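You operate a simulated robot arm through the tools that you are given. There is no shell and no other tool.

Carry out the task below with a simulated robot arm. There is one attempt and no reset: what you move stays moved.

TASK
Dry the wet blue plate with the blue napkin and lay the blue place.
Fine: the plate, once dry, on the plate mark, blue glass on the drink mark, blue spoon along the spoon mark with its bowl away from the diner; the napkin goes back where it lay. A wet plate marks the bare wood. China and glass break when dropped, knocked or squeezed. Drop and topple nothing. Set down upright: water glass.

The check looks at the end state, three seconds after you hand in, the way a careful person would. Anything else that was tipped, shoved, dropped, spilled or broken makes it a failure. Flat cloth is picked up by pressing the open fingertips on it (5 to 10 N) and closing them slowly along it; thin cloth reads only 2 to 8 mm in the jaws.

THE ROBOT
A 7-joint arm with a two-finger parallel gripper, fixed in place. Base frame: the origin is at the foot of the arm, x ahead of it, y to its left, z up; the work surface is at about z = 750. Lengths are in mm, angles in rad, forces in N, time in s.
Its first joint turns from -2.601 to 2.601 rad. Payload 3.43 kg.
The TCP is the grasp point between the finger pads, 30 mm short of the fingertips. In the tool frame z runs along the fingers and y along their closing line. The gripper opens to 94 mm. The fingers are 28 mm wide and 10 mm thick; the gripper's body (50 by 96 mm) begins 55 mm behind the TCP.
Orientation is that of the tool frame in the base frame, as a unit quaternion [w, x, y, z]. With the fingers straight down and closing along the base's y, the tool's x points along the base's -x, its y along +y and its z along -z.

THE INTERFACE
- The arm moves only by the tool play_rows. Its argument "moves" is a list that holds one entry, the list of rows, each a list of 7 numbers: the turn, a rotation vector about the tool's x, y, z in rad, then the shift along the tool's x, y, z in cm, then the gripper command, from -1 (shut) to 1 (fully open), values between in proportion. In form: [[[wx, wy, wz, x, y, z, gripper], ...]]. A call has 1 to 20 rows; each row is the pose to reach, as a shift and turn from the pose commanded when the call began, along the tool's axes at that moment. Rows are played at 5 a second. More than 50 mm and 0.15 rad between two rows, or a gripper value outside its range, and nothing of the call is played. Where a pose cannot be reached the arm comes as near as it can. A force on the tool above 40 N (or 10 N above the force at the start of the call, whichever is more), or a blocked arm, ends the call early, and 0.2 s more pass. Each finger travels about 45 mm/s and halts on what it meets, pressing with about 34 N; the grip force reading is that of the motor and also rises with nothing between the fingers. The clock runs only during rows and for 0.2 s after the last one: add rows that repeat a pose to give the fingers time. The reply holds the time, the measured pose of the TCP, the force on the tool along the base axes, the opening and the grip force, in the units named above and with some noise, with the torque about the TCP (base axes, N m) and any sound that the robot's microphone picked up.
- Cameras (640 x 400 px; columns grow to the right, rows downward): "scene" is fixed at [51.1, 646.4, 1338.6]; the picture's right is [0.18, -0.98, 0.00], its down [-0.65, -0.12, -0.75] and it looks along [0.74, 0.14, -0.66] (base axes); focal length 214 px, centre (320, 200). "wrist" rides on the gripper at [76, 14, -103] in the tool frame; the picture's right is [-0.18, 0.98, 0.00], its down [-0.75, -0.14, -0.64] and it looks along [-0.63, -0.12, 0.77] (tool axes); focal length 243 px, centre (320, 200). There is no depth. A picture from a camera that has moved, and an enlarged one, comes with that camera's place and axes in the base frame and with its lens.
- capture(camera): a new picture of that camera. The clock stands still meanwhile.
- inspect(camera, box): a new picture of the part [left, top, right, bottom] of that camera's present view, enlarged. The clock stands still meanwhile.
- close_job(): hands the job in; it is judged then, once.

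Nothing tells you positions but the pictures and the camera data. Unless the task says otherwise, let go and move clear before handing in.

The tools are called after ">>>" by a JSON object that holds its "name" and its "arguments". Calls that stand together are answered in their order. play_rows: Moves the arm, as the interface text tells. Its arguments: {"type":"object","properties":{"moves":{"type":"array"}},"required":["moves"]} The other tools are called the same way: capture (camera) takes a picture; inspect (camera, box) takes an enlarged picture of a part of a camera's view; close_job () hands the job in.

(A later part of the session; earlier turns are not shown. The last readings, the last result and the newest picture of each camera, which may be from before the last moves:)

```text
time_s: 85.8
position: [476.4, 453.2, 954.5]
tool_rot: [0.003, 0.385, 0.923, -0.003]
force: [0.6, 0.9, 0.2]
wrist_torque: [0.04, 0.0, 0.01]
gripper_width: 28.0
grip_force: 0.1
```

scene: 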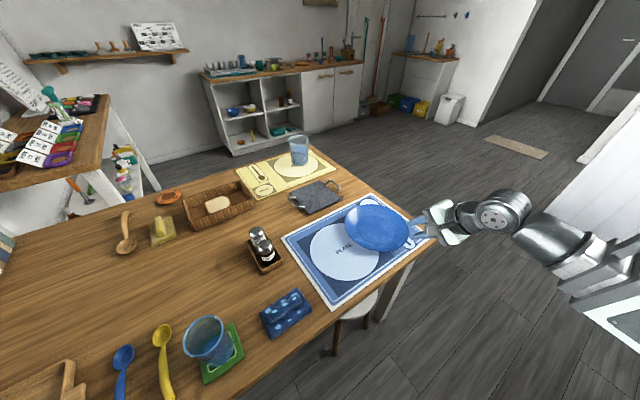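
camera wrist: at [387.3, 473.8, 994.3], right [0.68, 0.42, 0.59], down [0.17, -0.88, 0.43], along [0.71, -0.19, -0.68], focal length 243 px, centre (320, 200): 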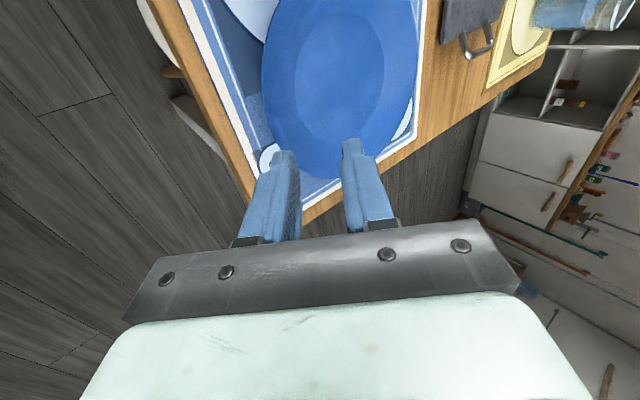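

>>> {"name": "play_rows", "arguments": {"moves": [[[0, 0, -0.131, 1.52, 1.18, 0, -0.4], [0, 0, -0.262, 3.04, 2.35, 0, -0.4], [0, 0, -0.393, 4.56, 3.53, 0, -0.4], [0, 0, -0.524, 6.08, 4.7, 0.5, -0.4], [0, 0, -0.655, 7.6, 5.88, 1, -0.4], [0, 0, -0.786, 9.12, 7.05, 1.5, -0.4], [0, 0, -0.917, 10.64, 8.23, 2, -0.4], [0, 0, -1.048, 12.15, 9.4, 2.5, -0.4], [0, 0, -1.179, 13.67, 10.58, 3, -0.4], [0, 0, -1.31, 15.2, 11.75, 3.5, -0.4], [0, 0, -1.441, 16.7, 12.9, 4, -0.4], [0, 0, -1.571, 18.23, 14.1, 5, -0.4], [0, 0, -1.571, 18.23, 14.1, 5, -0.4]]]}}

>>> {"name": "capture", "arguments": {"camera": "wrist"}}

```text
time_s: 88.6
position: [449.8, 681.5, 904.8]
tool_rot: [0.001, -0.381, 0.925, -0.005]
force: [-0.2, 0.6, -0.1]
wrist_torque: [0.01, -0.03, 0.01]
gripper_width: 28.2
grip_force: 0.0
```

```text
taken
camera wrist: at [385.3, 637.5, 1006.2], right [-0.56, 0.83, -0.01], down [0.63, 0.44, 0.64], along [0.53, 0.35, -0.77], focal length 243 px, centre (320, 200)
```

wrist: 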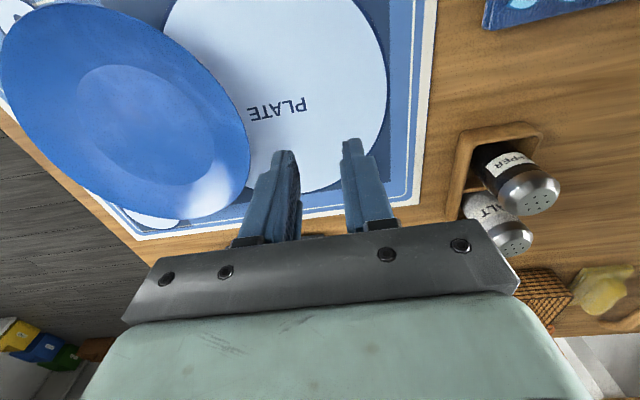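

>>> {"name": "play_rows", "arguments": {"moves": [[[0.126, 0, 0, 0, 0, 0, -0.4], [0.252, 0, 0, 0, 0, 0, -0.4], [0.378, 0, 0, 0, 0, 0, -0.4], [0.504, 0, 0, 0, 0, 0, -0.4], [0.63, 0, 0, 0, 0, 0, -0.4], [0.756, 0, 0, 0, 0, 0, -0.4], [0.882, 0, 0, 0, 0, 0, -0.5], [1.008, 0, 0, 0, 0, 0, -0.6], [1.134, 0, 0, 0, 0, 0, -0.68], [1.134, 0, 0, 0, 0, 0, -0.68]]]}}

>>> {"name": "capture", "arguments": {"camera": "wrist"}}

>>> {"name": "capture", "arguments": {"camera": "scene"}}

```text
time_s: 90.8
position: [450.9, 680.8, 904.1]
tool_rot: [0.205, -0.32, 0.777, -0.502]
force: [-0.2, -0.1, 0.0]
wrist_torque: [0.01, 0.01, -0.03]
gripper_width: 15.0
grip_force: 0.0
```

```text
taken
camera wrist: at [325.4, 698.0, 932.1], right [-0.16, 0.42, -0.9], down [0.17, 0.9, 0.39], along [0.97, -0.09, -0.21], focal length 243 px, centre (320, 200)
```

wrist: 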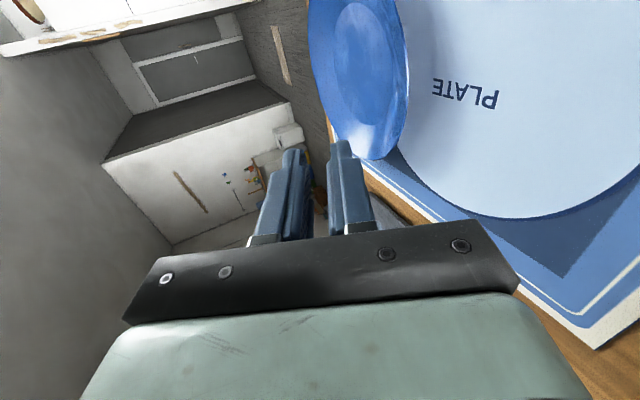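

```text
taken
```

scene: 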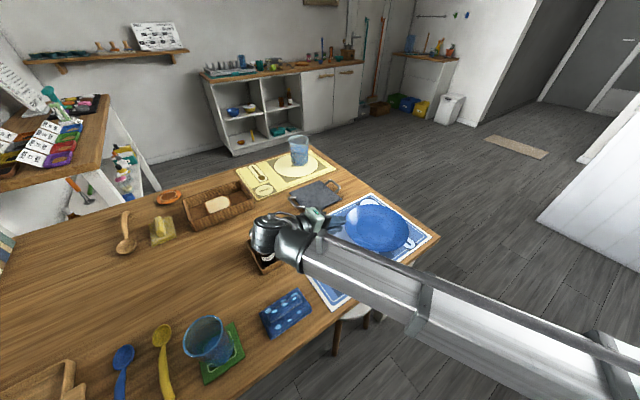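

The tilt is reached and the jaws are in a vertical plane. Before lowering I'll check clearance of the wrist to the salt-and-pepper caddy.

>>> {"name": "inspect", "arguments": {"camera": "scene", "box": [220, 180, 400, 300]}}

>>> {"name": "inspect", "arguments": {"camera": "wrist", "box": [240, 80, 440, 240]}}

```text
3.33 times, centred on (310, 240) of scene
camera zoom: at [51.1, 646.4, 1338.6], right [0.18, -0.98, 0.0], down [-0.65, -0.12, -0.75], along [0.74, 0.14, -0.66], focal length 715 px, centre (353, 67)
```

zoom: 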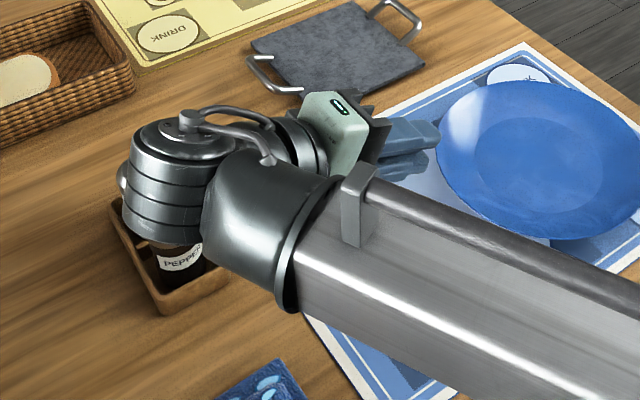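

```text
2.50 times, centred on (340, 160) of wrist
camera zoom: at [325.4, 698.0, 932.1], right [-0.16, 0.42, -0.9], down [0.17, 0.9, 0.39], along [0.97, -0.09, -0.21], focal length 606 px, centre (270, 300)
```

zoom: 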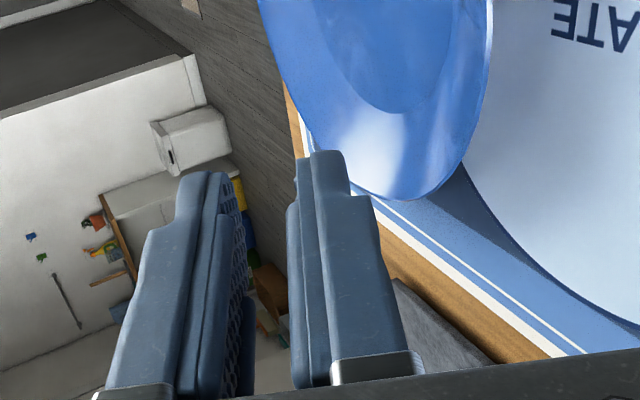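

The wrist would end too close to the blue glass on that side. The other side, toward the table's right edge, is empty, so I'll use the mirrored approach there. First I'll untilt and fly over.

>>> {"name": "play_rows", "arguments": {"moves": [[[-0.126, 0, 0, 0, 0, 0, -0.6], [-0.252, 0, 0, 0, 0, 0, -0.5], [-0.378, 0, 0, 0, 0, 0, -0.4], [-0.504, 0, 0, 0, 0, 0, -0.4], [-0.63, 0, 0, 0, 0, 0, -0.4], [-0.756, 0, 0, 0, 0, 0, -0.4], [-0.882, 0, 0, 0, 0, 0, -0.4], [-1.008, 0, 0, 0, 0, 0, -0.4], [-1.134, 0, 0, 0, 0, 0, -0.4], [-1.134, 0, 0, 0, 0, 0, -0.4]]]}}

>>> {"name": "play_rows", "arguments": {"moves": [[[0, 0, 0, 0, -4, 0, -0.4], [0, 0, 0, 0, -8.5, 0, -0.4], [0, 0, 0, 0, -13, 0, -0.4], [0, 0, 0, 0, -17.5, 0, -0.4], [0, 0, 0, 0, -22, 0, -0.4], [0, 0, 0, 0, -26.5, 0, -0.4], [0, 0, 0, 0, -31, 0, -0.4], [0, 0, 0, 0, -35, 0, -0.4], [-0.126, 0, 0, 0, -35, 0, -0.4], [-0.252, 0, 0, 0, -35, 0, -0.4], [-0.378, 0, 0, 0, -35, 0, -0.4], [-0.504, 0, 0, 0, -35, 0, -0.4], [-0.63, 0, 0, 0, -35, 0, -0.4], [-0.756, 0, 0, 0, -35, 0, -0.4], [-0.882, 0, 0, 0, -35, 0, -0.5], [-1.008, 0, 0, 0, -35, 0, -0.6], [-1.134, 0, 0, 0, -35, 0, -0.68], [-1.134, 0, 0, 0, -35, 0, -0.68]]]}}

>>> {"name": "capture", "arguments": {"camera": "scene"}}

>>> {"name": "capture", "arguments": {"camera": "wrist"}}

```text
time_s: 93.0
position: [450.1, 681.1, 902.7]
tool_rot: [-0.001, -0.38, 0.925, -0.004]
force: [0.7, -0.8, -0.3]
wrist_torque: [-0.02, -0.02, -0.01]
gripper_width: 28.2
grip_force: 0.1
```

```text
time_s: 96.2
position: [697.3, 434.7, 905.7]
tool_rot: [-0.152, -0.346, 0.843, 0.384]
force: [0.0, 0.3, -0.7]
wrist_torque: [-0.05, 0.04, 0.01]
gripper_width: 18.9
grip_force: 0.1
stopped in row 16: the force on the tool passed its limit at 55 N (the readings are from after the stop); the commanded pose is now the measured one
```

```text
taken
```

scene: 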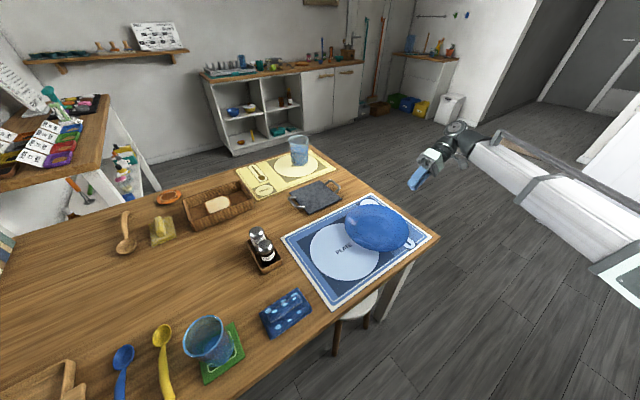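

```text
taken
camera wrist: at [689.8, 331.1, 982.2], right [-0.33, 0.59, 0.74], down [0.94, 0.12, 0.32], along [0.1, 0.8, -0.59], focal length 243 px, centre (320, 200)
```

wrist: 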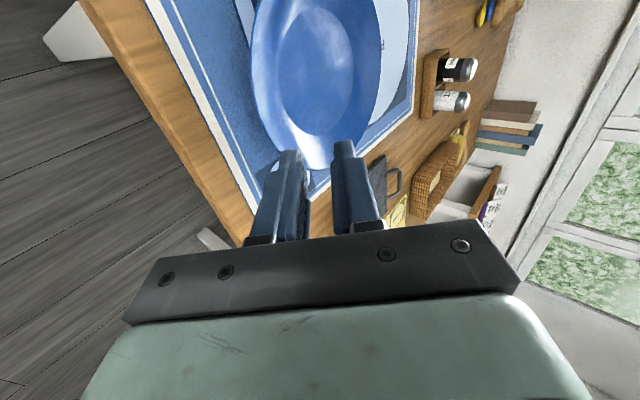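

That side hits an arm limit in free air at about 0.85 rad of tilt. I'll untilt and use a grip point rotated 30° toward the diner on the plate-mark side, where the wrist stays clear of glass, napkin and caddy.

>>> {"name": "play_rows", "arguments": {"moves": [[[0.122, 0, 0, 0, 0, 0, -0.4], [0.244, 0, 0, 0, 0, 0, -0.4], [0.366, 0, 0, 0, 0, 0, -0.4], [0.488, 0, 0, 0, 0, 0, -0.4], [0.61, 0, 0, 0, 0, 0, -0.4], [0.732, 0, 0, 0, 0, 0, -0.4], [0.851, 0, 0, 0, 0, 0, -0.4], [0.851, 0, 0, 0, 0, 0, -0.4]]]}}

>>> {"name": "play_rows", "arguments": {"moves": [[[0, 0, -0.06, 1.0, 3.8, 0, -0.4], [0, 0, -0.12, 2.1, 7.7, 0, -0.4], [0, 0, -0.18, 3.2, 11.5, 0, -0.4], [0, 0, -0.24, 4.3, 15.4, 0, -0.4], [0, 0, -0.3, 5.35, 19.2, 0, -0.4], [0, 0, -0.36, 6.4, 23, 0, -0.4], [0, 0, -0.43, 7.5, 26.9, 0, -0.4], [0, 0, -0.524, 8.56, 30.76, 0, -0.4], [0, 0, -0.524, 8.56, 30.76, 0, -0.4]]]}}

>>> {"name": "capture", "arguments": {"camera": "wrist"}}

```text
time_s: 98.0
position: [697.3, 432.7, 904.9]
tool_rot: [0.004, -0.379, 0.926, 0.001]
force: [0.0, -0.6, 0.9]
wrist_torque: [0.02, 0.0, 0.01]
gripper_width: 27.9
grip_force: 0.1
```

```text
time_s: 100.0
position: [421.0, 594.8, 905.3]
tool_rot: [0.004, -0.606, 0.796, 0.001]
force: [0.2, -0.1, 0.1]
wrist_torque: [0.0, 0.03, 0.04]
gripper_width: 27.9
grip_force: 0.1
```

```text
taken
camera wrist: at [386.9, 523.4, 1005.8], right [-0.9, 0.44, 0.0], down [0.33, 0.69, 0.65], along [0.29, 0.58, -0.76], focal length 243 px, centre (320, 200)
```

wrist: 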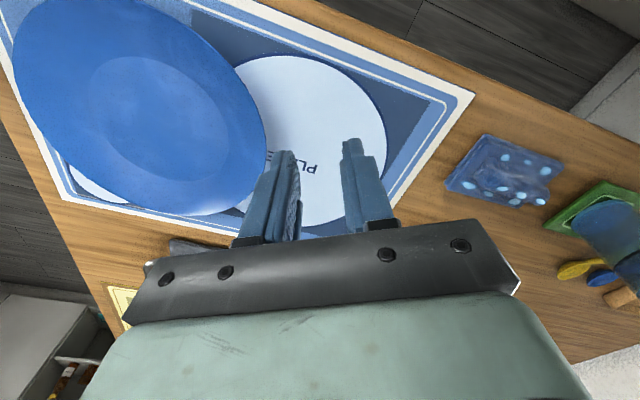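

>>> {"name": "play_rows", "arguments": {"moves": [[[0.126, 0, 0, 0, 0, 0, -0.4], [0.252, 0, 0, 0, 0, 0, -0.4], [0.378, 0, 0, 0, 0, 0, -0.4], [0.504, 0, 0, 0, 0, 0, -0.4], [0.63, 0, 0, 0, 0, 0, -0.4], [0.756, 0, 0, 0, 0, 0, -0.4], [0.882, 0, 0, 0, 0, 0, -0.4], [1.008, 0, 0, 0, 0, 0, -0.5], [1.134, 0, 0, 0, 0, 0, -0.6], [1.134, 0, 0, 0, 0, 0, -0.68]]]}}

>>> {"name": "capture", "arguments": {"camera": "wrist"}}

>>> {"name": "capture", "arguments": {"camera": "scene"}}

```text
time_s: 102.2
position: [420.5, 593.4, 904.7]
tool_rot: [0.329, -0.508, 0.672, -0.427]
force: [-0.1, 0.7, -0.6]
wrist_torque: [0.0, -0.02, 0.01]
gripper_width: 14.7
grip_force: 0.1
```

```text
taken
camera wrist: at [304.6, 545.6, 933.6], right [-0.35, 0.29, -0.89], down [-0.3, 0.86, 0.4], along [0.89, 0.41, -0.21], focal length 243 px, centre (320, 200)
```

wrist: 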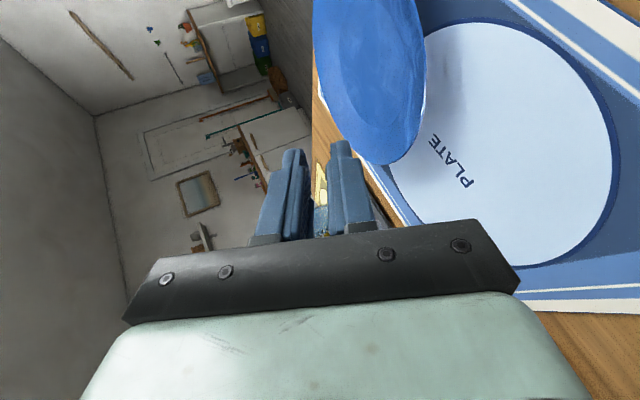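

```text
taken
```

scene: 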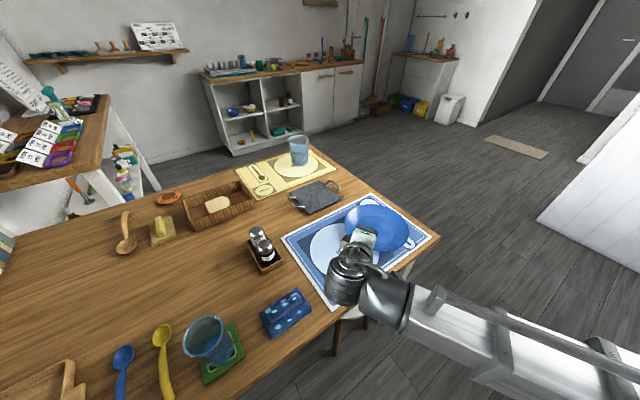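

Reached without trouble. I'll lower to just above rim level, still 60 mm short of the plate, and check alignment through the wrist camera.

>>> {"name": "play_rows", "arguments": {"moves": [[[0, 0, 0, 0, 3, 1.4, -0.68], [0, 0, 0, 0, 6, 2.8, -0.68], [0, 0, 0, 0, 9, 4.2, -0.68], [0, 0, 0, 0, 10, 4.66, -0.68], [0, 0, 0, 0, 10, 4.66, -0.68]]]}}

>>> {"name": "capture", "arguments": {"camera": "wrist"}}

>>> {"name": "inspect", "arguments": {"camera": "wrist", "box": [240, 60, 440, 240]}}

>>> {"name": "inspect", "arguments": {"camera": "scene", "box": [270, 170, 450, 310]}}

```text
time_s: 103.4
position: [422.7, 594.5, 793.9]
tool_rot: [0.328, -0.508, 0.672, -0.426]
force: [0.7, -0.6, -0.5]
wrist_torque: [0.01, -0.01, 0.01]
gripper_width: 15.2
grip_force: 0.0
```

```text
taken
camera wrist: at [306.5, 546.1, 823.4], right [-0.35, 0.29, -0.89], down [-0.3, 0.86, 0.4], along [0.89, 0.41, -0.21], focal length 243 px, centre (320, 200)
```

wrist: 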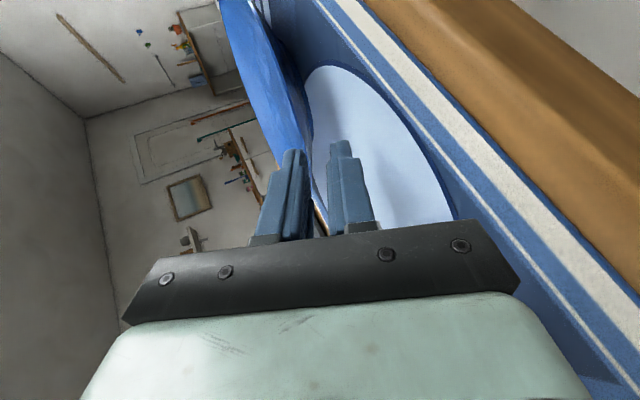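

```text
2.22 times, centred on (340, 150) of wrist
camera zoom: at [306.5, 546.1, 823.4], right [-0.35, 0.29, -0.89], down [-0.3, 0.86, 0.4], along [0.89, 0.41, -0.21], focal length 539 px, centre (276, 311)
```

zoom: 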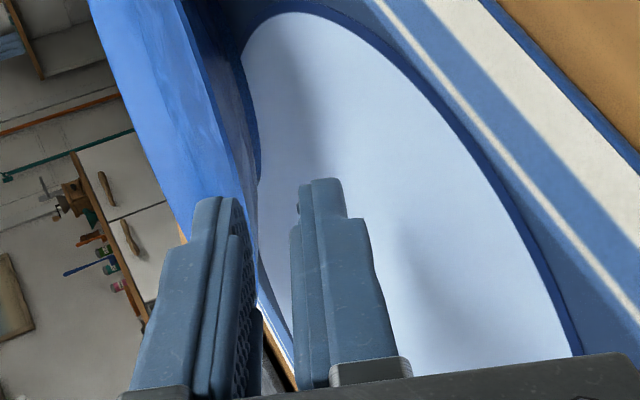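

```text
2.86 times, centred on (360, 240) of scene
camera zoom: at [51.1, 646.4, 1338.6], right [0.18, -0.98, 0.0], down [-0.65, -0.12, -0.75], along [0.74, 0.14, -0.66], focal length 613 px, centre (206, 86)
```

zoom: 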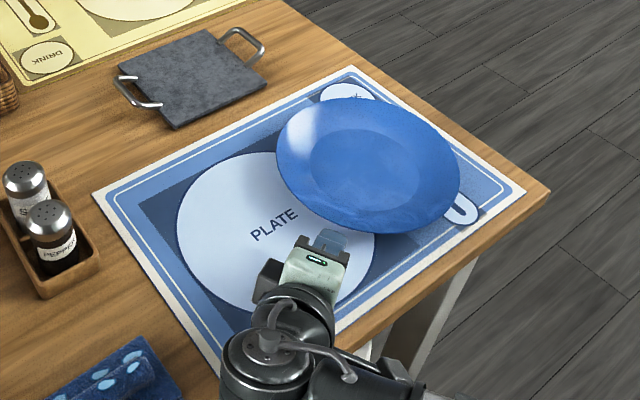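

The alignment matches my estimate, with the near rim about 57 mm ahead at z≈777. I'll advance to just short of the rim with the gap at rim height.

>>> {"name": "play_rows", "arguments": {"moves": [[[0, 0, 0, 0.15, -0.35, 1.3, -0.68], [0, 0, 0, 0.3, -0.69, 2.4, -0.68], [0, 0, 0, 0.3, -0.69, 2.64, -0.68], [0, 0, 0, 0.3, -0.69, 2.64, -0.68]]]}}

>>> {"name": "inspect", "arguments": {"camera": "wrist", "box": [240, 60, 440, 240]}}

>>> {"name": "inspect", "arguments": {"camera": "scene", "box": [330, 200, 400, 260]}}

```text
time_s: 104.4
position: [447.5, 584.6, 789.8]
tool_rot: [0.328, -0.509, 0.672, -0.428]
force: [-0.6, -0.6, 0.1]
wrist_torque: [0.02, 0.03, 0.02]
gripper_width: 14.9
grip_force: 0.0
```

```text
2.22 times, centred on (340, 150) of wrist
camera zoom: at [331.7, 535.8, 818.9], right [-0.35, 0.29, -0.89], down [-0.3, 0.86, 0.4], along [0.89, 0.41, -0.21], focal length 539 px, centre (276, 311)
```

zoom: 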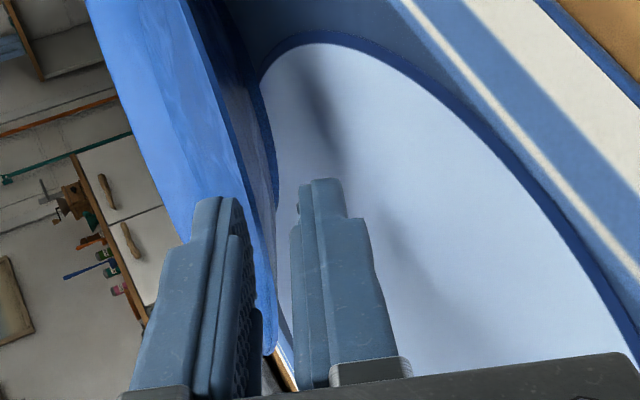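

```text
6.67 times, centred on (365, 230) of scene
camera zoom: at [51.1, 646.4, 1338.6], right [0.18, -0.98, 0.0], down [-0.65, -0.12, -0.75], along [0.74, 0.14, -0.66], focal length 1430 px, centre (20, 0)
```

zoom: 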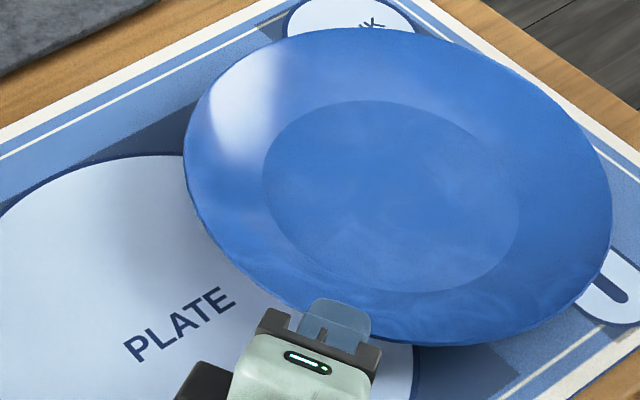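

The rim sits mid-gap at the fingertips. I'll slide the open jaws over the rim along the tool axis, slowly.

>>> {"name": "play_rows", "arguments": {"moves": [[[0, 0, 0, 0, 0, 0.25, -0.68], [0, 0, 0, 0, 0, 0.5, -0.68], [0, 0, 0, 0, 0, 0.75, -0.68], [0, 0, 0, 0, 0, 1.0, -0.68], [0, 0, 0, 0, 0, 1.0, -0.68]]]}}

>>> {"name": "inspect", "arguments": {"camera": "wrist", "box": [240, 60, 440, 240]}}

```text
time_s: 105.6
position: [455.1, 579.8, 786.4]
tool_rot: [0.329, -0.508, 0.671, -0.428]
force: [-2.6, 0.7, 2.4]
wrist_torque: [0.01, -0.08, 0.06]
gripper_width: 15.6
grip_force: 1.0
```

```text
2.22 times, centred on (340, 150) of wrist
camera zoom: at [339.7, 533.1, 814.8], right [-0.35, 0.29, -0.89], down [-0.3, 0.86, 0.4], along [0.89, 0.41, -0.21], focal length 539 px, centre (276, 311)
```

zoom: 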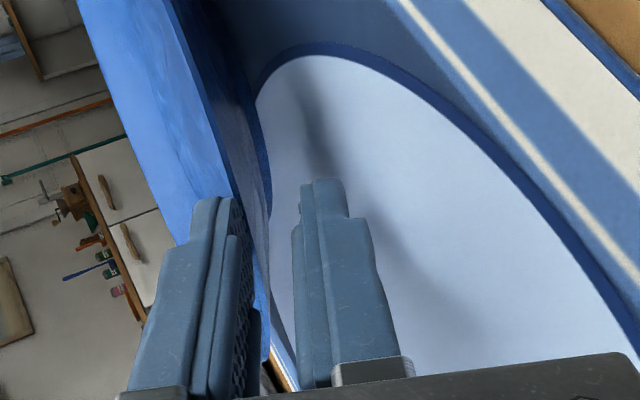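

The rim touches the upper fingertip lightly, so I'm slightly low. I'll back off a touch, raise 3 mm and continue.

>>> {"name": "play_rows", "arguments": {"moves": [[[0, 0, 0, 0, -0.05, -0.3, -0.68], [0, 0, 0, 0, -0.27, -0.43, -0.68], [0, 0, 0, 0, -0.27, -0.13, -0.68], [0, 0, 0, 0, -0.27, 0.17, -0.68], [0, 0, 0, 0, -0.27, 0.37, -0.68], [0, 0, 0, 0, -0.27, 0.37, -0.68]]]}}

>>> {"name": "inspect", "arguments": {"camera": "wrist", "box": [240, 60, 440, 240]}}

```text
time_s: 107.0
position: [458.9, 579.3, 787.2]
tool_rot: [0.329, -0.509, 0.671, -0.427]
force: [-2.7, 1.6, 3.4]
wrist_torque: [0.01, -0.08, 0.07]
gripper_width: 15.9
grip_force: 0.9
```

```text
2.22 times, centred on (340, 150) of wrist
camera zoom: at [343.7, 532.1, 815.3], right [-0.35, 0.29, -0.89], down [-0.3, 0.86, 0.4], along [0.89, 0.41, -0.21], focal length 539 px, centre (276, 311)
```

zoom: 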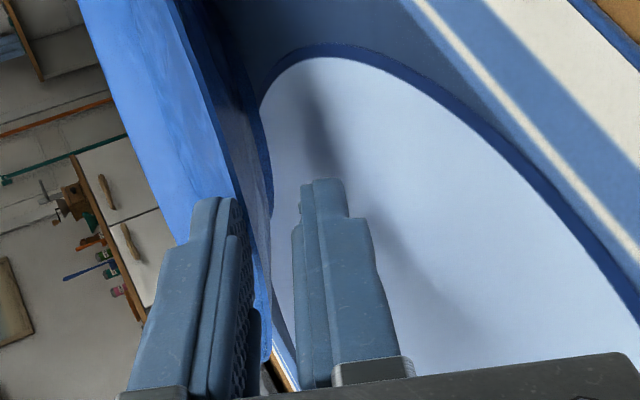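

>>> {"name": "play_rows", "arguments": {"moves": [[[0, 0, 0, 0, -0.2, -0.1, -0.68], [0, 0, 0, 0, -0.4, -0.2, -0.68], [0, 0, 0, 0, -0.4, 0.1, -0.68], [0, 0, 0, 0, -0.4, 0.3, -0.68], [0, 0, 0, 0, -0.4, 0.3, -0.68]]]}}

>>> {"name": "inspect", "arguments": {"camera": "wrist", "box": [240, 60, 440, 240]}}

```text
time_s: 108.2
position: [461.2, 578.5, 788.9]
tool_rot: [0.329, -0.508, 0.671, -0.427]
force: [-2.9, 2.1, 3.8]
wrist_torque: [0.03, -0.12, 0.05]
gripper_width: 16.0
grip_force: 1.0
```

```text
2.22 times, centred on (340, 150) of wrist
camera zoom: at [347.1, 530.6, 818.3], right [-0.35, 0.29, -0.89], down [-0.3, 0.86, 0.4], along [0.89, 0.41, -0.21], focal length 539 px, centre (276, 311)
```

zoom: 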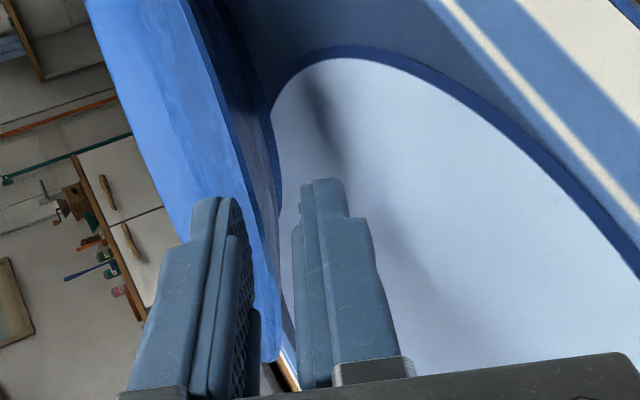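

The rim is evidently higher and steeper than I thought, with its edge at z≈786. I'll raise another 4 mm to centre it in the jaws.

>>> {"name": "play_rows", "arguments": {"moves": [[[0, 0, 0, 0, -0.2, -0.1, -0.68], [0, 0, 0, 0, -0.4, -0.19, -0.68], [0, 0, 0, 0, -0.4, -0.19, -0.68]]]}}

>>> {"name": "inspect", "arguments": {"camera": "wrist", "box": [240, 60, 440, 240]}}

>>> {"name": "inspect", "arguments": {"camera": "scene", "box": [330, 200, 400, 260]}}

```text
time_s: 109.0
position: [463.9, 578.5, 793.7]
tool_rot: [0.329, -0.509, 0.672, -0.426]
force: [0.0, 0.7, -0.1]
wrist_torque: [0.01, 0.0, 0.01]
gripper_width: 15.2
grip_force: 0.1
```

```text
2.22 times, centred on (340, 150) of wrist
camera zoom: at [347.0, 531.0, 822.6], right [-0.35, 0.29, -0.89], down [-0.3, 0.86, 0.4], along [0.89, 0.41, -0.21], focal length 539 px, centre (276, 311)
```

zoom: 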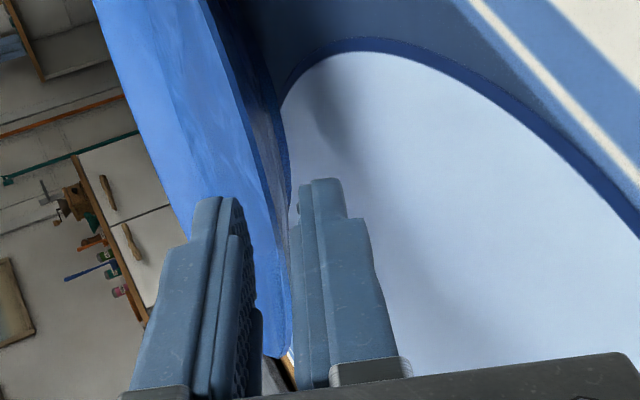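

```text
6.67 times, centred on (365, 230) of scene
camera zoom: at [51.1, 646.4, 1338.6], right [0.18, -0.98, 0.0], down [-0.65, -0.12, -0.75], along [0.74, 0.14, -0.66], focal length 1430 px, centre (20, 0)
```

zoom: 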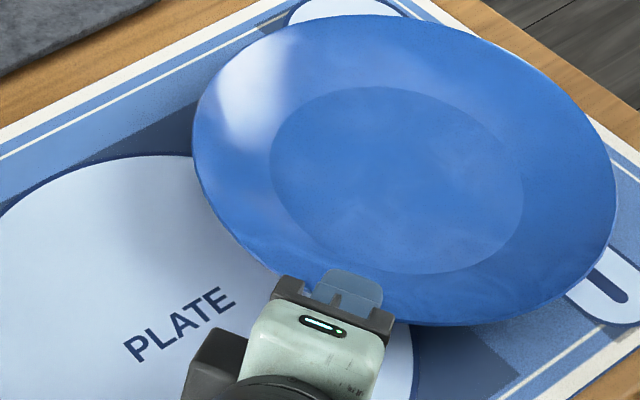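

The jaws straddle the rim without contact; my light touches slid the plate about 9 mm, so it moves freely that way. I'll advance 5 mm more, then close gradually while watching the force.

>>> {"name": "play_rows", "arguments": {"moves": [[[0, 0, 0, 0, 0, 0.25, -0.68], [0, 0, 0, 0, 0, 0.5, -0.68], [0, 0, 0, 0, 0, 0.5, -0.68]]]}}

>>> {"name": "play_rows", "arguments": {"moves": [[[0, 0, 0, 0, 0, 0, -0.72], [0, 0, 0, 0, 0, 0, -0.76], [0, 0, 0, 0, 0, 0, -0.8], [0, 0, 0, 0, 0, 0, -0.82], [0, 0, 0, 0, 0, 0, -0.82]]]}}

>>> {"name": "inspect", "arguments": {"camera": "wrist", "box": [240, 60, 440, 240]}}

```text
time_s: 109.8
position: [467.2, 577.6, 791.5]
tool_rot: [0.328, -0.508, 0.673, -0.426]
force: [0.0, -0.9, -0.1]
wrist_torque: [0.01, 0.02, -0.04]
gripper_width: 15.2
grip_force: 0.0
```

```text
time_s: 111.0
position: [467.1, 577.2, 791.0]
tool_rot: [0.328, -0.509, 0.672, -0.427]
force: [-0.4, 0.0, 4.4]
wrist_torque: [-0.08, -0.08, 0.04]
gripper_width: 10.4
grip_force: 1.7
```

```text
2.22 times, centred on (340, 150) of wrist
camera zoom: at [351.2, 529.6, 820.6], right [-0.35, 0.29, -0.89], down [-0.3, 0.86, 0.4], along [0.89, 0.41, -0.21], focal length 539 px, centre (276, 311)
```

zoom: 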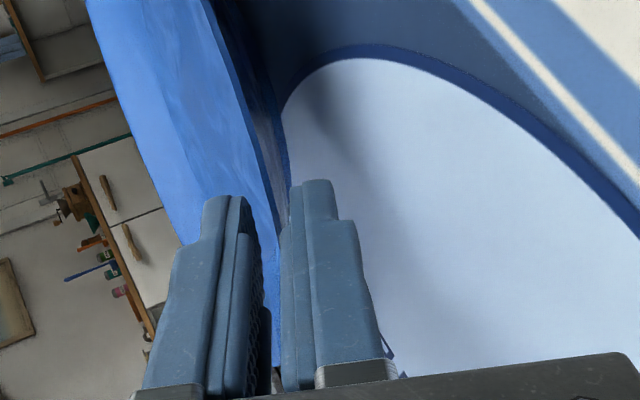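

>>> {"name": "play_rows", "arguments": {"moves": [[[0, 0, 0, 0, -0.05, 0, -0.84], [0, 0, 0, 0, -0.08, 0, -0.87], [0, 0, 0, 0, -0.1, 0, -0.9], [0, 0, 0, 0, -0.1, 0, -0.9], [0, 0, 0, 0, -0.1, 0, -0.9]]]}}

```text
time_s: 112.2
position: [467.3, 578.0, 792.3]
tool_rot: [0.328, -0.509, 0.672, -0.426]
force: [-0.2, 1.3, 3.9]
wrist_torque: [-0.03, -0.11, 0.04]
gripper_width: 6.7
grip_force: 1.6
```

>>> {"name": "play_rows", "arguments": {"moves": [[[0, 0, 0, 0, -0.08, 0, -0.92], [0, 0, 0, 0, -0.12, 0, -0.94], [0, 0, 0, 0, -0.14, 0, -0.96], [0, 0, 0, 0, -0.14, 0, -0.96], [0, 0, 0, 0, -0.14, 0, -0.96]]]}}

>>> {"name": "inspect", "arguments": {"camera": "wrist", "box": [260, 100, 400, 240]}}

>>> {"name": "inspect", "arguments": {"camera": "scene", "box": [330, 200, 400, 260]}}

```text
time_s: 113.4
position: [468.4, 577.1, 793.4]
tool_rot: [0.329, -0.508, 0.672, -0.427]
force: [-2.0, -2.8, 3.6]
wrist_torque: [-0.35, -0.03, -0.31]
gripper_width: 4.2
grip_force: 34.0
```

```text
2.86 times, centred on (330, 170) of wrist
camera zoom: at [352.7, 530.0, 822.1], right [-0.35, 0.29, -0.89], down [-0.3, 0.86, 0.4], along [0.89, 0.41, -0.21], focal length 693 px, centre (291, 286)
```

zoom: 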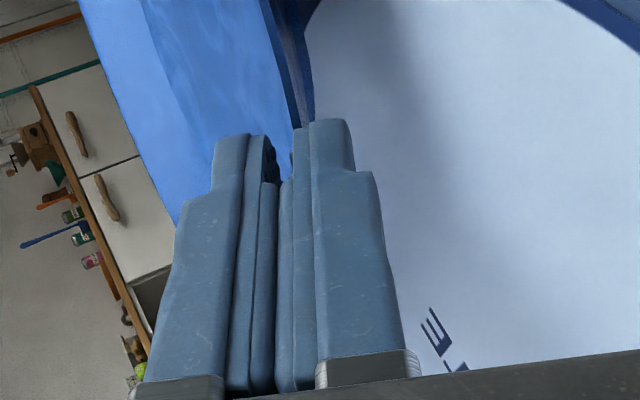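

```text
6.67 times, centred on (365, 230) of scene
camera zoom: at [51.1, 646.4, 1338.6], right [0.18, -0.98, 0.0], down [-0.65, -0.12, -0.75], along [0.74, 0.14, -0.66], focal length 1430 px, centre (20, 0)
```

zoom: 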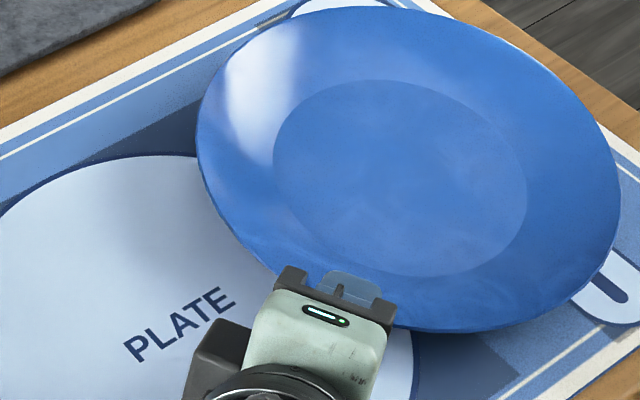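

The rim is gripped at 4.2 mm thickness, with no sound. I'll lift a few millimetres slowly and see whether the plate follows.

>>> {"name": "play_rows", "arguments": {"moves": [[[0, 0, 0, 0, -0.14, -0.06, -0.98], [0, 0, 0, 0, -0.27, -0.13, -1], [0, 0, 0, 0, -0.45, -0.21, -1], [0, 0, 0, 0, -0.63, -0.3, -1], [0, 0, 0, 0, -0.72, -0.34, -1], [0, 0, 0, 0, -0.72, -0.34, -1]]]}}

>>> {"name": "inspect", "arguments": {"camera": "scene", "box": [330, 180, 430, 260]}}

>>> {"name": "capture", "arguments": {"camera": "wrist"}}

```text
time_s: 114.8
position: [468.1, 576.8, 801.2]
tool_rot: [0.329, -0.509, 0.672, -0.426]
force: [-0.7, 0.5, -0.6]
wrist_torque: [0.0, 0.1, 0.14]
gripper_width: 4.2
grip_force: 33.8
```

```text
5.00 times, centred on (380, 220) of scene
camera zoom: at [51.1, 646.4, 1338.6], right [0.18, -0.98, 0.0], down [-0.65, -0.12, -0.75], along [0.74, 0.14, -0.66], focal length 1072 px, centre (20, 100)
```

zoom: 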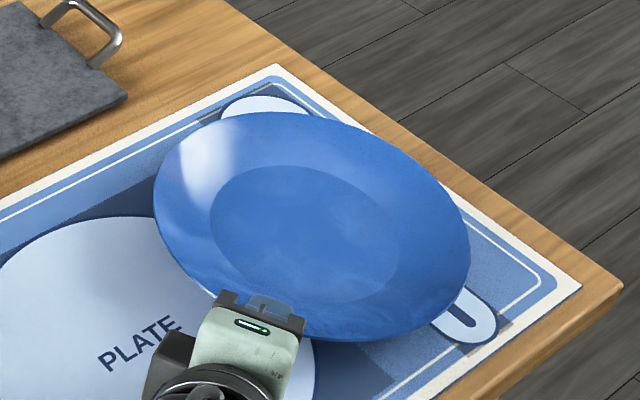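

```text
taken
camera wrist: at [352.9, 529.5, 830.5], right [-0.35, 0.29, -0.89], down [-0.3, 0.86, 0.4], along [0.89, 0.41, -0.21], focal length 243 px, centre (320, 200)
```

wrist: 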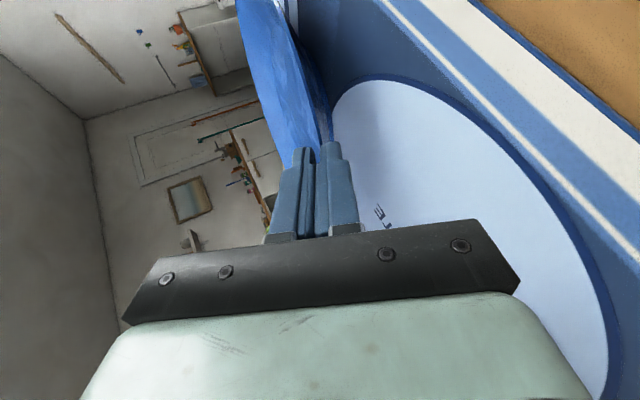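

The plate follows. I'll lift to about 25 mm and check it is level and clear.

>>> {"name": "play_rows", "arguments": {"moves": [[[0, 0, 0, 0, -0.36, -0.17, -1], [0, 0, 0, 0, -0.72, -0.34, -1], [0, 0, 0, 0, -1.09, -0.51, -1], [0, 0, 0, 0, -1.45, -0.68, -1], [0, 0, 0, 0, -1.45, -0.68, -1]]]}}

>>> {"name": "inspect", "arguments": {"camera": "scene", "box": [330, 180, 430, 260]}}

>>> {"name": "capture", "arguments": {"camera": "wrist"}}

```text
time_s: 116.0
position: [468.7, 576.1, 816.8]
tool_rot: [0.328, -0.509, 0.672, -0.427]
force: [0.2, 0.0, -2.2]
wrist_torque: [-0.01, 0.19, -0.08]
gripper_width: 4.4
grip_force: 33.7
```

```text
5.00 times, centred on (380, 220) of scene
camera zoom: at [51.1, 646.4, 1338.6], right [0.18, -0.98, 0.0], down [-0.65, -0.12, -0.75], along [0.74, 0.14, -0.66], focal length 1072 px, centre (20, 100)
```

zoom: 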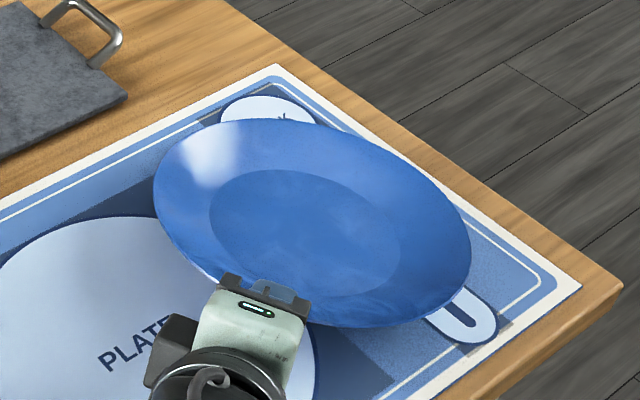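

```text
taken
camera wrist: at [352.1, 529.7, 846.2], right [-0.35, 0.29, -0.89], down [-0.3, 0.86, 0.4], along [0.89, 0.41, -0.21], focal length 243 px, centre (320, 200)
```

wrist: 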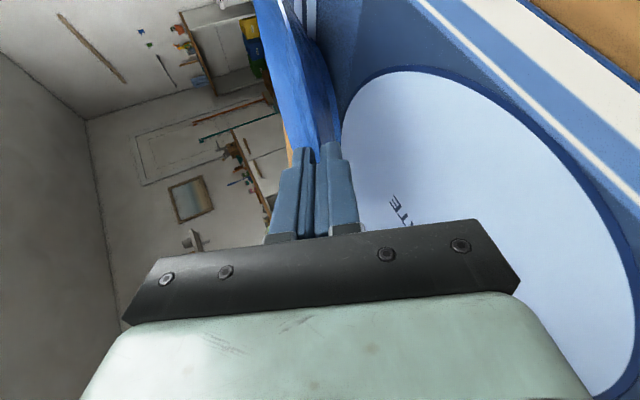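

The near side is up while the far foot stays on the mat, since the plate pivots slightly in the jaws. That's fine: with this side raised I'll drag it gently toward the plate mark.

>>> {"name": "play_rows", "arguments": {"moves": [[[0, 0, 0, -0.2, 0.15, -0.31, -1], [0, 0, 0, -0.59, 0.44, -0.94, -1], [0, 0, 0, -0.99, 0.73, -1.57, -1], [0, 0, 0, -1.38, 1.02, -2.2, -1], [0, 0, 0, -1.78, 1.32, -2.83, -1], [0, 0, 0, -2.17, 1.61, -3.45, -1], [0, 0, 0, -2.57, 1.9, -4.08, -1], [0, 0, 0, -2.96, 2.2, -4.71, -1], [0, 0, 0, -2.96, 2.2, -4.71, -1]]]}}

>>> {"name": "inspect", "arguments": {"camera": "scene", "box": [270, 170, 450, 310]}}

>>> {"name": "capture", "arguments": {"camera": "wrist"}}

```text
time_s: 118.0
position: [425.5, 619.3, 816.9]
tool_rot: [0.328, -0.509, 0.672, -0.426]
force: [1.1, 0.0, -2.7]
wrist_torque: [0.03, 0.13, -0.05]
gripper_width: 4.2
grip_force: 33.9
```

```text
2.86 times, centred on (360, 240) of scene
camera zoom: at [51.1, 646.4, 1338.6], right [0.18, -0.98, 0.0], down [-0.65, -0.12, -0.75], along [0.74, 0.14, -0.66], focal length 613 px, centre (206, 86)
```

zoom: 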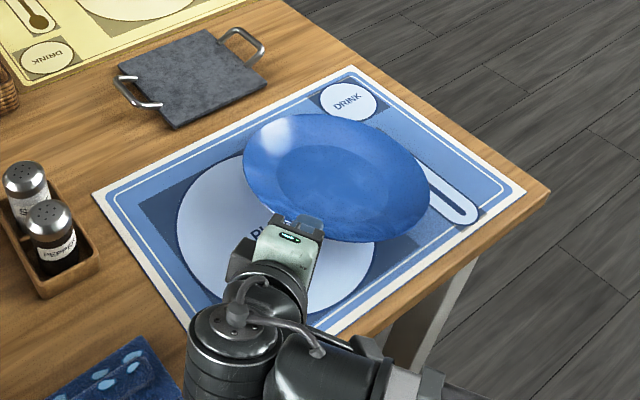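

```text
taken
camera wrist: at [309.2, 571.8, 846.5], right [-0.35, 0.29, -0.89], down [-0.3, 0.86, 0.4], along [0.89, 0.41, -0.21], focal length 243 px, centre (320, 200)
```

wrist: 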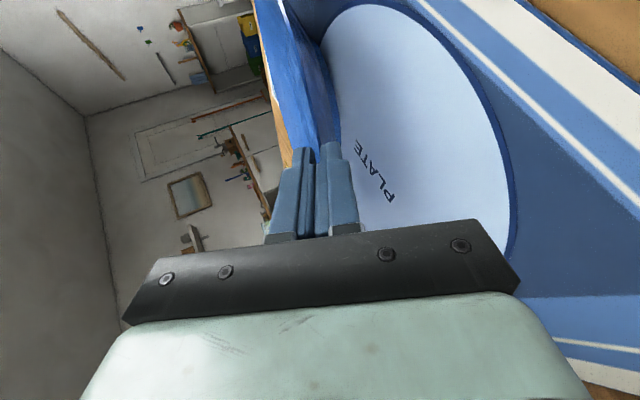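

Smooth, with almost no force. I'll continue another 75 mm.

>>> {"name": "play_rows", "arguments": {"moves": [[[0, 0, 0, -0.2, 0.15, -0.33, -1], [0, 0, 0, -0.59, 0.46, -0.99, -1], [0, 0, 0, -0.98, 0.77, -1.66, -1], [0, 0, 0, -1.37, 1.08, -2.32, -1], [0, 0, 0, -1.76, 1.39, -2.99, -1], [0, 0, 0, -2.16, 1.7, -3.65, -1], [0, 0, 0, -2.55, 2.01, -4.32, -1], [0, 0, 0, -2.94, 2.32, -4.98, -1], [0, 0, 0, -3.33, 2.63, -5.65, -1], [0, 0, 0, -3.53, 2.79, -5.98, -1], [0, 0, 0, -3.53, 2.79, -5.98, -1]]]}}

>>> {"name": "inspect", "arguments": {"camera": "scene", "box": [270, 170, 450, 310]}}

>>> {"name": "capture", "arguments": {"camera": "scene"}}

>>> {"name": "capture", "arguments": {"camera": "wrist"}}

```text
time_s: 120.4
position: [371.1, 671.8, 818.0]
tool_rot: [0.328, -0.509, 0.672, -0.426]
force: [0.2, 0.0, -2.5]
wrist_torque: [0.0, 0.16, -0.1]
gripper_width: 4.1
grip_force: 33.5
```

```text
2.86 times, centred on (360, 240) of scene
camera zoom: at [51.1, 646.4, 1338.6], right [0.18, -0.98, 0.0], down [-0.65, -0.12, -0.75], along [0.74, 0.14, -0.66], focal length 613 px, centre (206, 86)
```

zoom: 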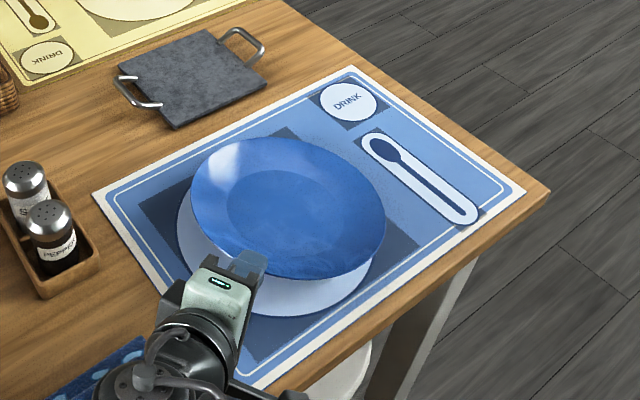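

```text
taken
```

scene: 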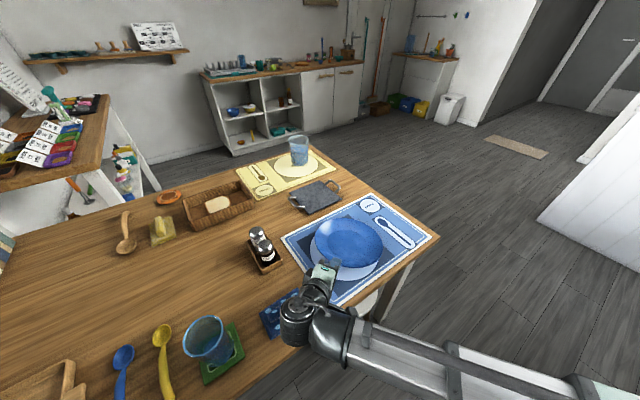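

```text
taken
camera wrist: at [255.5, 623.4, 847.1], right [-0.35, 0.29, -0.89], down [-0.3, 0.86, 0.4], along [0.89, 0.41, -0.21], focal length 243 px, centre (320, 200)
```

wrist: 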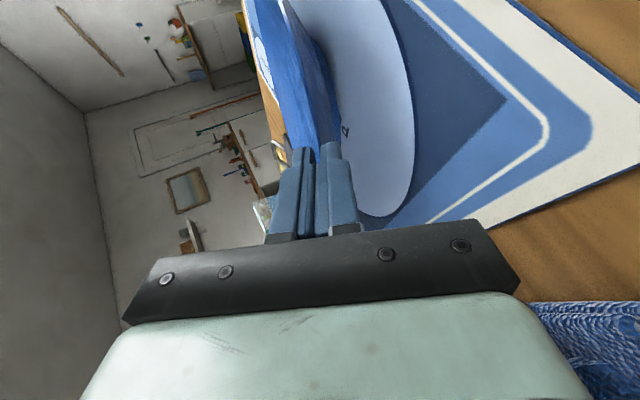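

Plate centre is now near (490, 643) and the target is (483, 648). I'll move the last 9 mm, then lower the near side slowly until the foot sits flat.

>>> {"name": "play_rows", "arguments": {"moves": [[[0, 0, 0, -0.18, 0.17, -0.37, -1], [0, 0, 0, -0.36, 0.35, -0.75, -1], [0, 0, 0, -0.36, 0.35, -0.75, -1]]]}}

>>> {"name": "play_rows", "arguments": {"moves": [[[0, 0, 0, 0, 0.36, 0.17, -1], [0, 0, 0, 0, 0.72, 0.34, -1], [0, 0, 0, 0, 1.09, 0.51, -1], [0, 0, 0, 0, 1.45, 0.68, -1], [0, 0, 0, 0, 1.72, 0.8, -1], [0, 0, 0, 0, 1.9, 0.89, -1], [0, 0, 0, 0, 1.9, 0.89, -1]]]}}

>>> {"name": "inspect", "arguments": {"camera": "scene", "box": [270, 170, 450, 310]}}

>>> {"name": "capture", "arguments": {"camera": "wrist"}}

```text
time_s: 121.2
position: [365.1, 676.8, 817.5]
tool_rot: [0.328, -0.508, 0.672, -0.427]
force: [0.7, 0.1, -2.9]
wrist_torque: [0.02, 0.17, -0.04]
gripper_width: 4.3
grip_force: 34.5
```

```text
time_s: 122.8
position: [364.7, 676.7, 796.9]
tool_rot: [0.327, -0.508, 0.673, -0.426]
force: [-3.3, 0.8, 0.3]
wrist_torque: [-0.23, 0.08, -0.07]
gripper_width: 3.9
grip_force: 34.1
```

```text
2.86 times, centred on (360, 240) of scene
camera zoom: at [51.1, 646.4, 1338.6], right [0.18, -0.98, 0.0], down [-0.65, -0.12, -0.75], along [0.74, 0.14, -0.66], focal length 613 px, centre (206, 86)
```

zoom: 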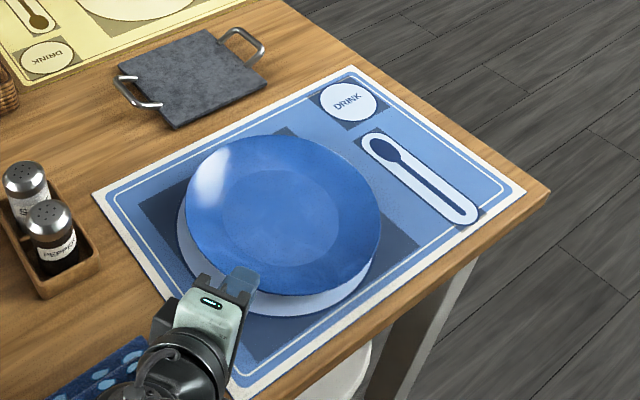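

```text
taken
camera wrist: at [249.2, 629.0, 825.9], right [-0.35, 0.29, -0.89], down [-0.3, 0.86, 0.4], along [0.89, 0.41, -0.21], focal length 243 px, centre (320, 200)
```

wrist: 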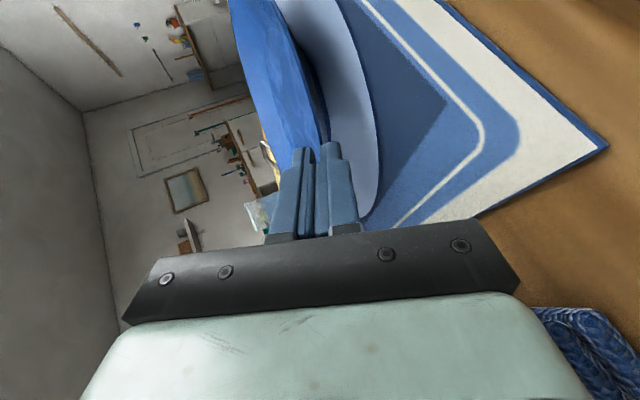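

The plate is almost flat and about 4 mm off the mark centre. I'll nudge it those 4 mm while held, then lower the last 3 mm.

>>> {"name": "play_rows", "arguments": {"moves": [[[0, 0, 0, -0.2, 0.04, -0.08, -1], [0, 0, 0, -0.4, 0.08, -0.17, -1], [0, 0, 0, -0.4, 0.2, -0.1, -1], [0, 0, 0, -0.4, 0.33, -0.05, -1], [0, 0, 0, -0.4, 0.36, -0.04, -1], [0, 0, 0, -0.4, 0.36, -0.04, -1]]]}}

>>> {"name": "inspect", "arguments": {"camera": "scene", "box": [270, 170, 450, 310]}}

```text
time_s: 124.2
position: [365.9, 681.3, 795.4]
tool_rot: [0.329, -0.508, 0.672, -0.427]
force: [-3.5, -1.9, 4.1]
wrist_torque: [-0.41, 0.01, -0.4]
gripper_width: 4.3
grip_force: 33.9
```

```text
2.86 times, centred on (360, 240) of scene
camera zoom: at [51.1, 646.4, 1338.6], right [0.18, -0.98, 0.0], down [-0.65, -0.12, -0.75], along [0.74, 0.14, -0.66], focal length 613 px, centre (206, 86)
```

zoom: 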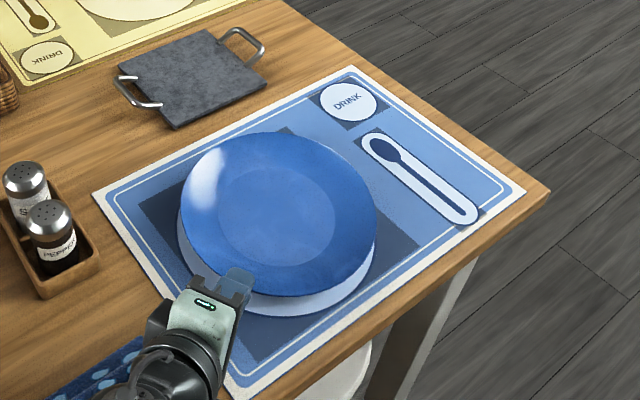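

The plate now sits flat and centred on the mark. I'll open gradually and withdraw along the tool axis.

>>> {"name": "play_rows", "arguments": {"moves": [[[0, 0, 0, 0, 0, 0, -0.9], [0, 0, 0, 0, 0, 0, -0.82], [0, 0, 0, 0, -0.05, 0, -0.75], [0, 0, 0, 0, -0.05, 0, -0.7], [0, 0, 0, 0, -0.05, 0, -0.7], [0, 0, 0, 0, -0.05, 0, -0.7]]]}}

>>> {"name": "inspect", "arguments": {"camera": "wrist", "box": [240, 60, 440, 240]}}

```text
time_s: 125.6
position: [364.1, 680.8, 794.1]
tool_rot: [0.328, -0.509, 0.672, -0.426]
force: [-0.3, 0.4, 0.1]
wrist_torque: [0.02, 0.02, 0.0]
gripper_width: 13.9
grip_force: 0.1
```

```text
2.22 times, centred on (340, 150) of wrist
camera zoom: at [248.8, 634.2, 823.2], right [-0.35, 0.29, -0.89], down [-0.3, 0.86, 0.4], along [0.89, 0.41, -0.21], focal length 539 px, centre (276, 311)
```

zoom: 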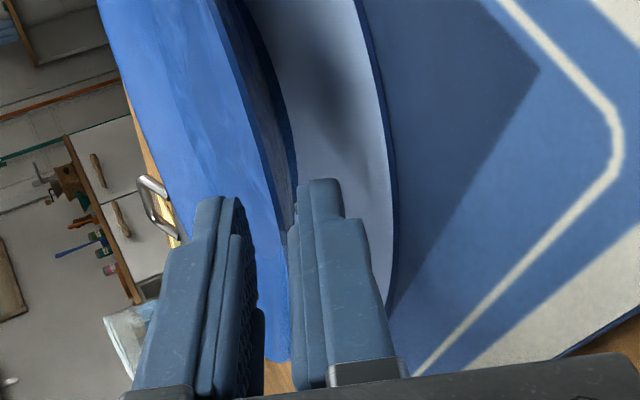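

>>> {"name": "play_rows", "arguments": {"moves": [[[0, 0, 0, 0, 0, -0.5, -0.7], [0, 0, 0, 0, 0, -1.2, -0.7], [0, 0, 0, 0, 0, -2, -0.7], [0, 0, 0, 0, 0, -3.5, -0.7], [0, 0, 0, 0, 0, -5, -0.7], [0, 0, 0, 0, -3, -6.5, -0.7], [0, 0, 0, 0, -7, -8.5, -0.7], [0, 0, 0, 0, -11, -10.5, -0.7], [0, 0, 0, 0, -11, -10.5, -0.7]]]}}

>>> {"name": "inspect", "arguments": {"camera": "scene", "box": [270, 170, 450, 310]}}

>>> {"name": "capture", "arguments": {"camera": "scene"}}

```text
time_s: 127.6
position: [316.9, 692.8, 938.1]
tool_rot: [0.328, -0.509, 0.672, -0.427]
force: [1.2, 0.5, -1.2]
wrist_torque: [-0.01, 0.0, -0.03]
gripper_width: 14.1
grip_force: 0.1
```

```text
2.86 times, centred on (360, 240) of scene
camera zoom: at [51.1, 646.4, 1338.6], right [0.18, -0.98, 0.0], down [-0.65, -0.12, -0.75], along [0.74, 0.14, -0.66], focal length 613 px, centre (206, 86)
```

zoom: 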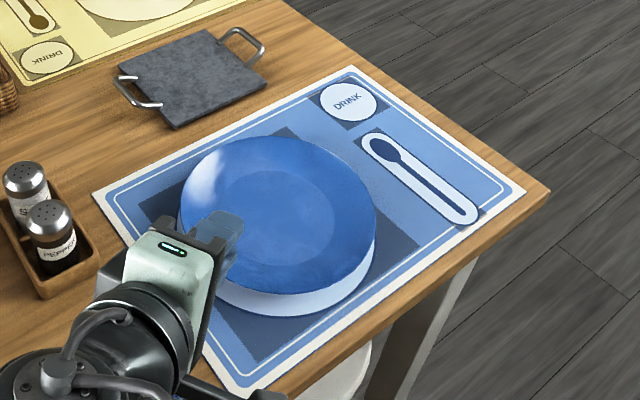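

```text
taken
```

scene: 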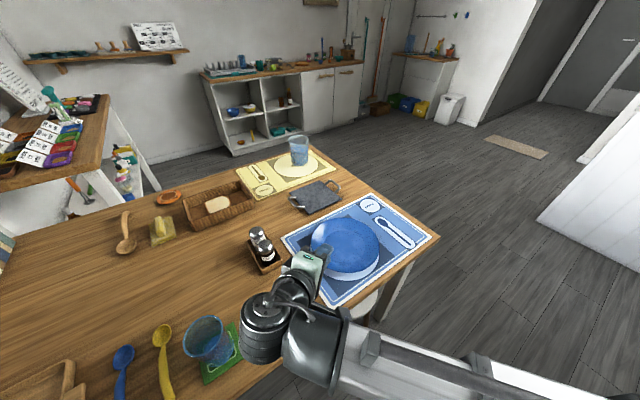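

The plate is placed. Next is the blue glass near (150, 900): I'll straighten the tool and move above it for a closer look.

>>> {"name": "play_rows", "arguments": {"moves": [[[-0.126, 0, 0, 0, -1, -0.5, -0.5], [-0.252, 0, 0, 0, -2, -1, -0.3], [-0.378, 0, 0, 0, -3, -1.4, 0], [-0.504, 0, 0, 0, -4, -1.9, 0.3], [-0.63, 0, 0, 0, -5, -2.3, 0.6], [-0.756, 0, 0, 0, -5, -2.3, 1], [-0.882, 0, 0, 0, -5, -2.3, 1], [-1.008, 0, 0, 0, -5, -2.3, 1], [-1.134, 0, 0, 0, -5, -2.3, 1], [-1.134, 0, 0, 0, -5, -2.3, 1]]]}}

```text
time_s: 129.8
position: [318.5, 693.2, 992.8]
tool_rot: [0.003, -0.605, 0.796, 0.001]
force: [0.4, -0.3, -0.5]
wrist_torque: [0.0, 0.0, 0.02]
gripper_width: 94.0
grip_force: 0.1
```

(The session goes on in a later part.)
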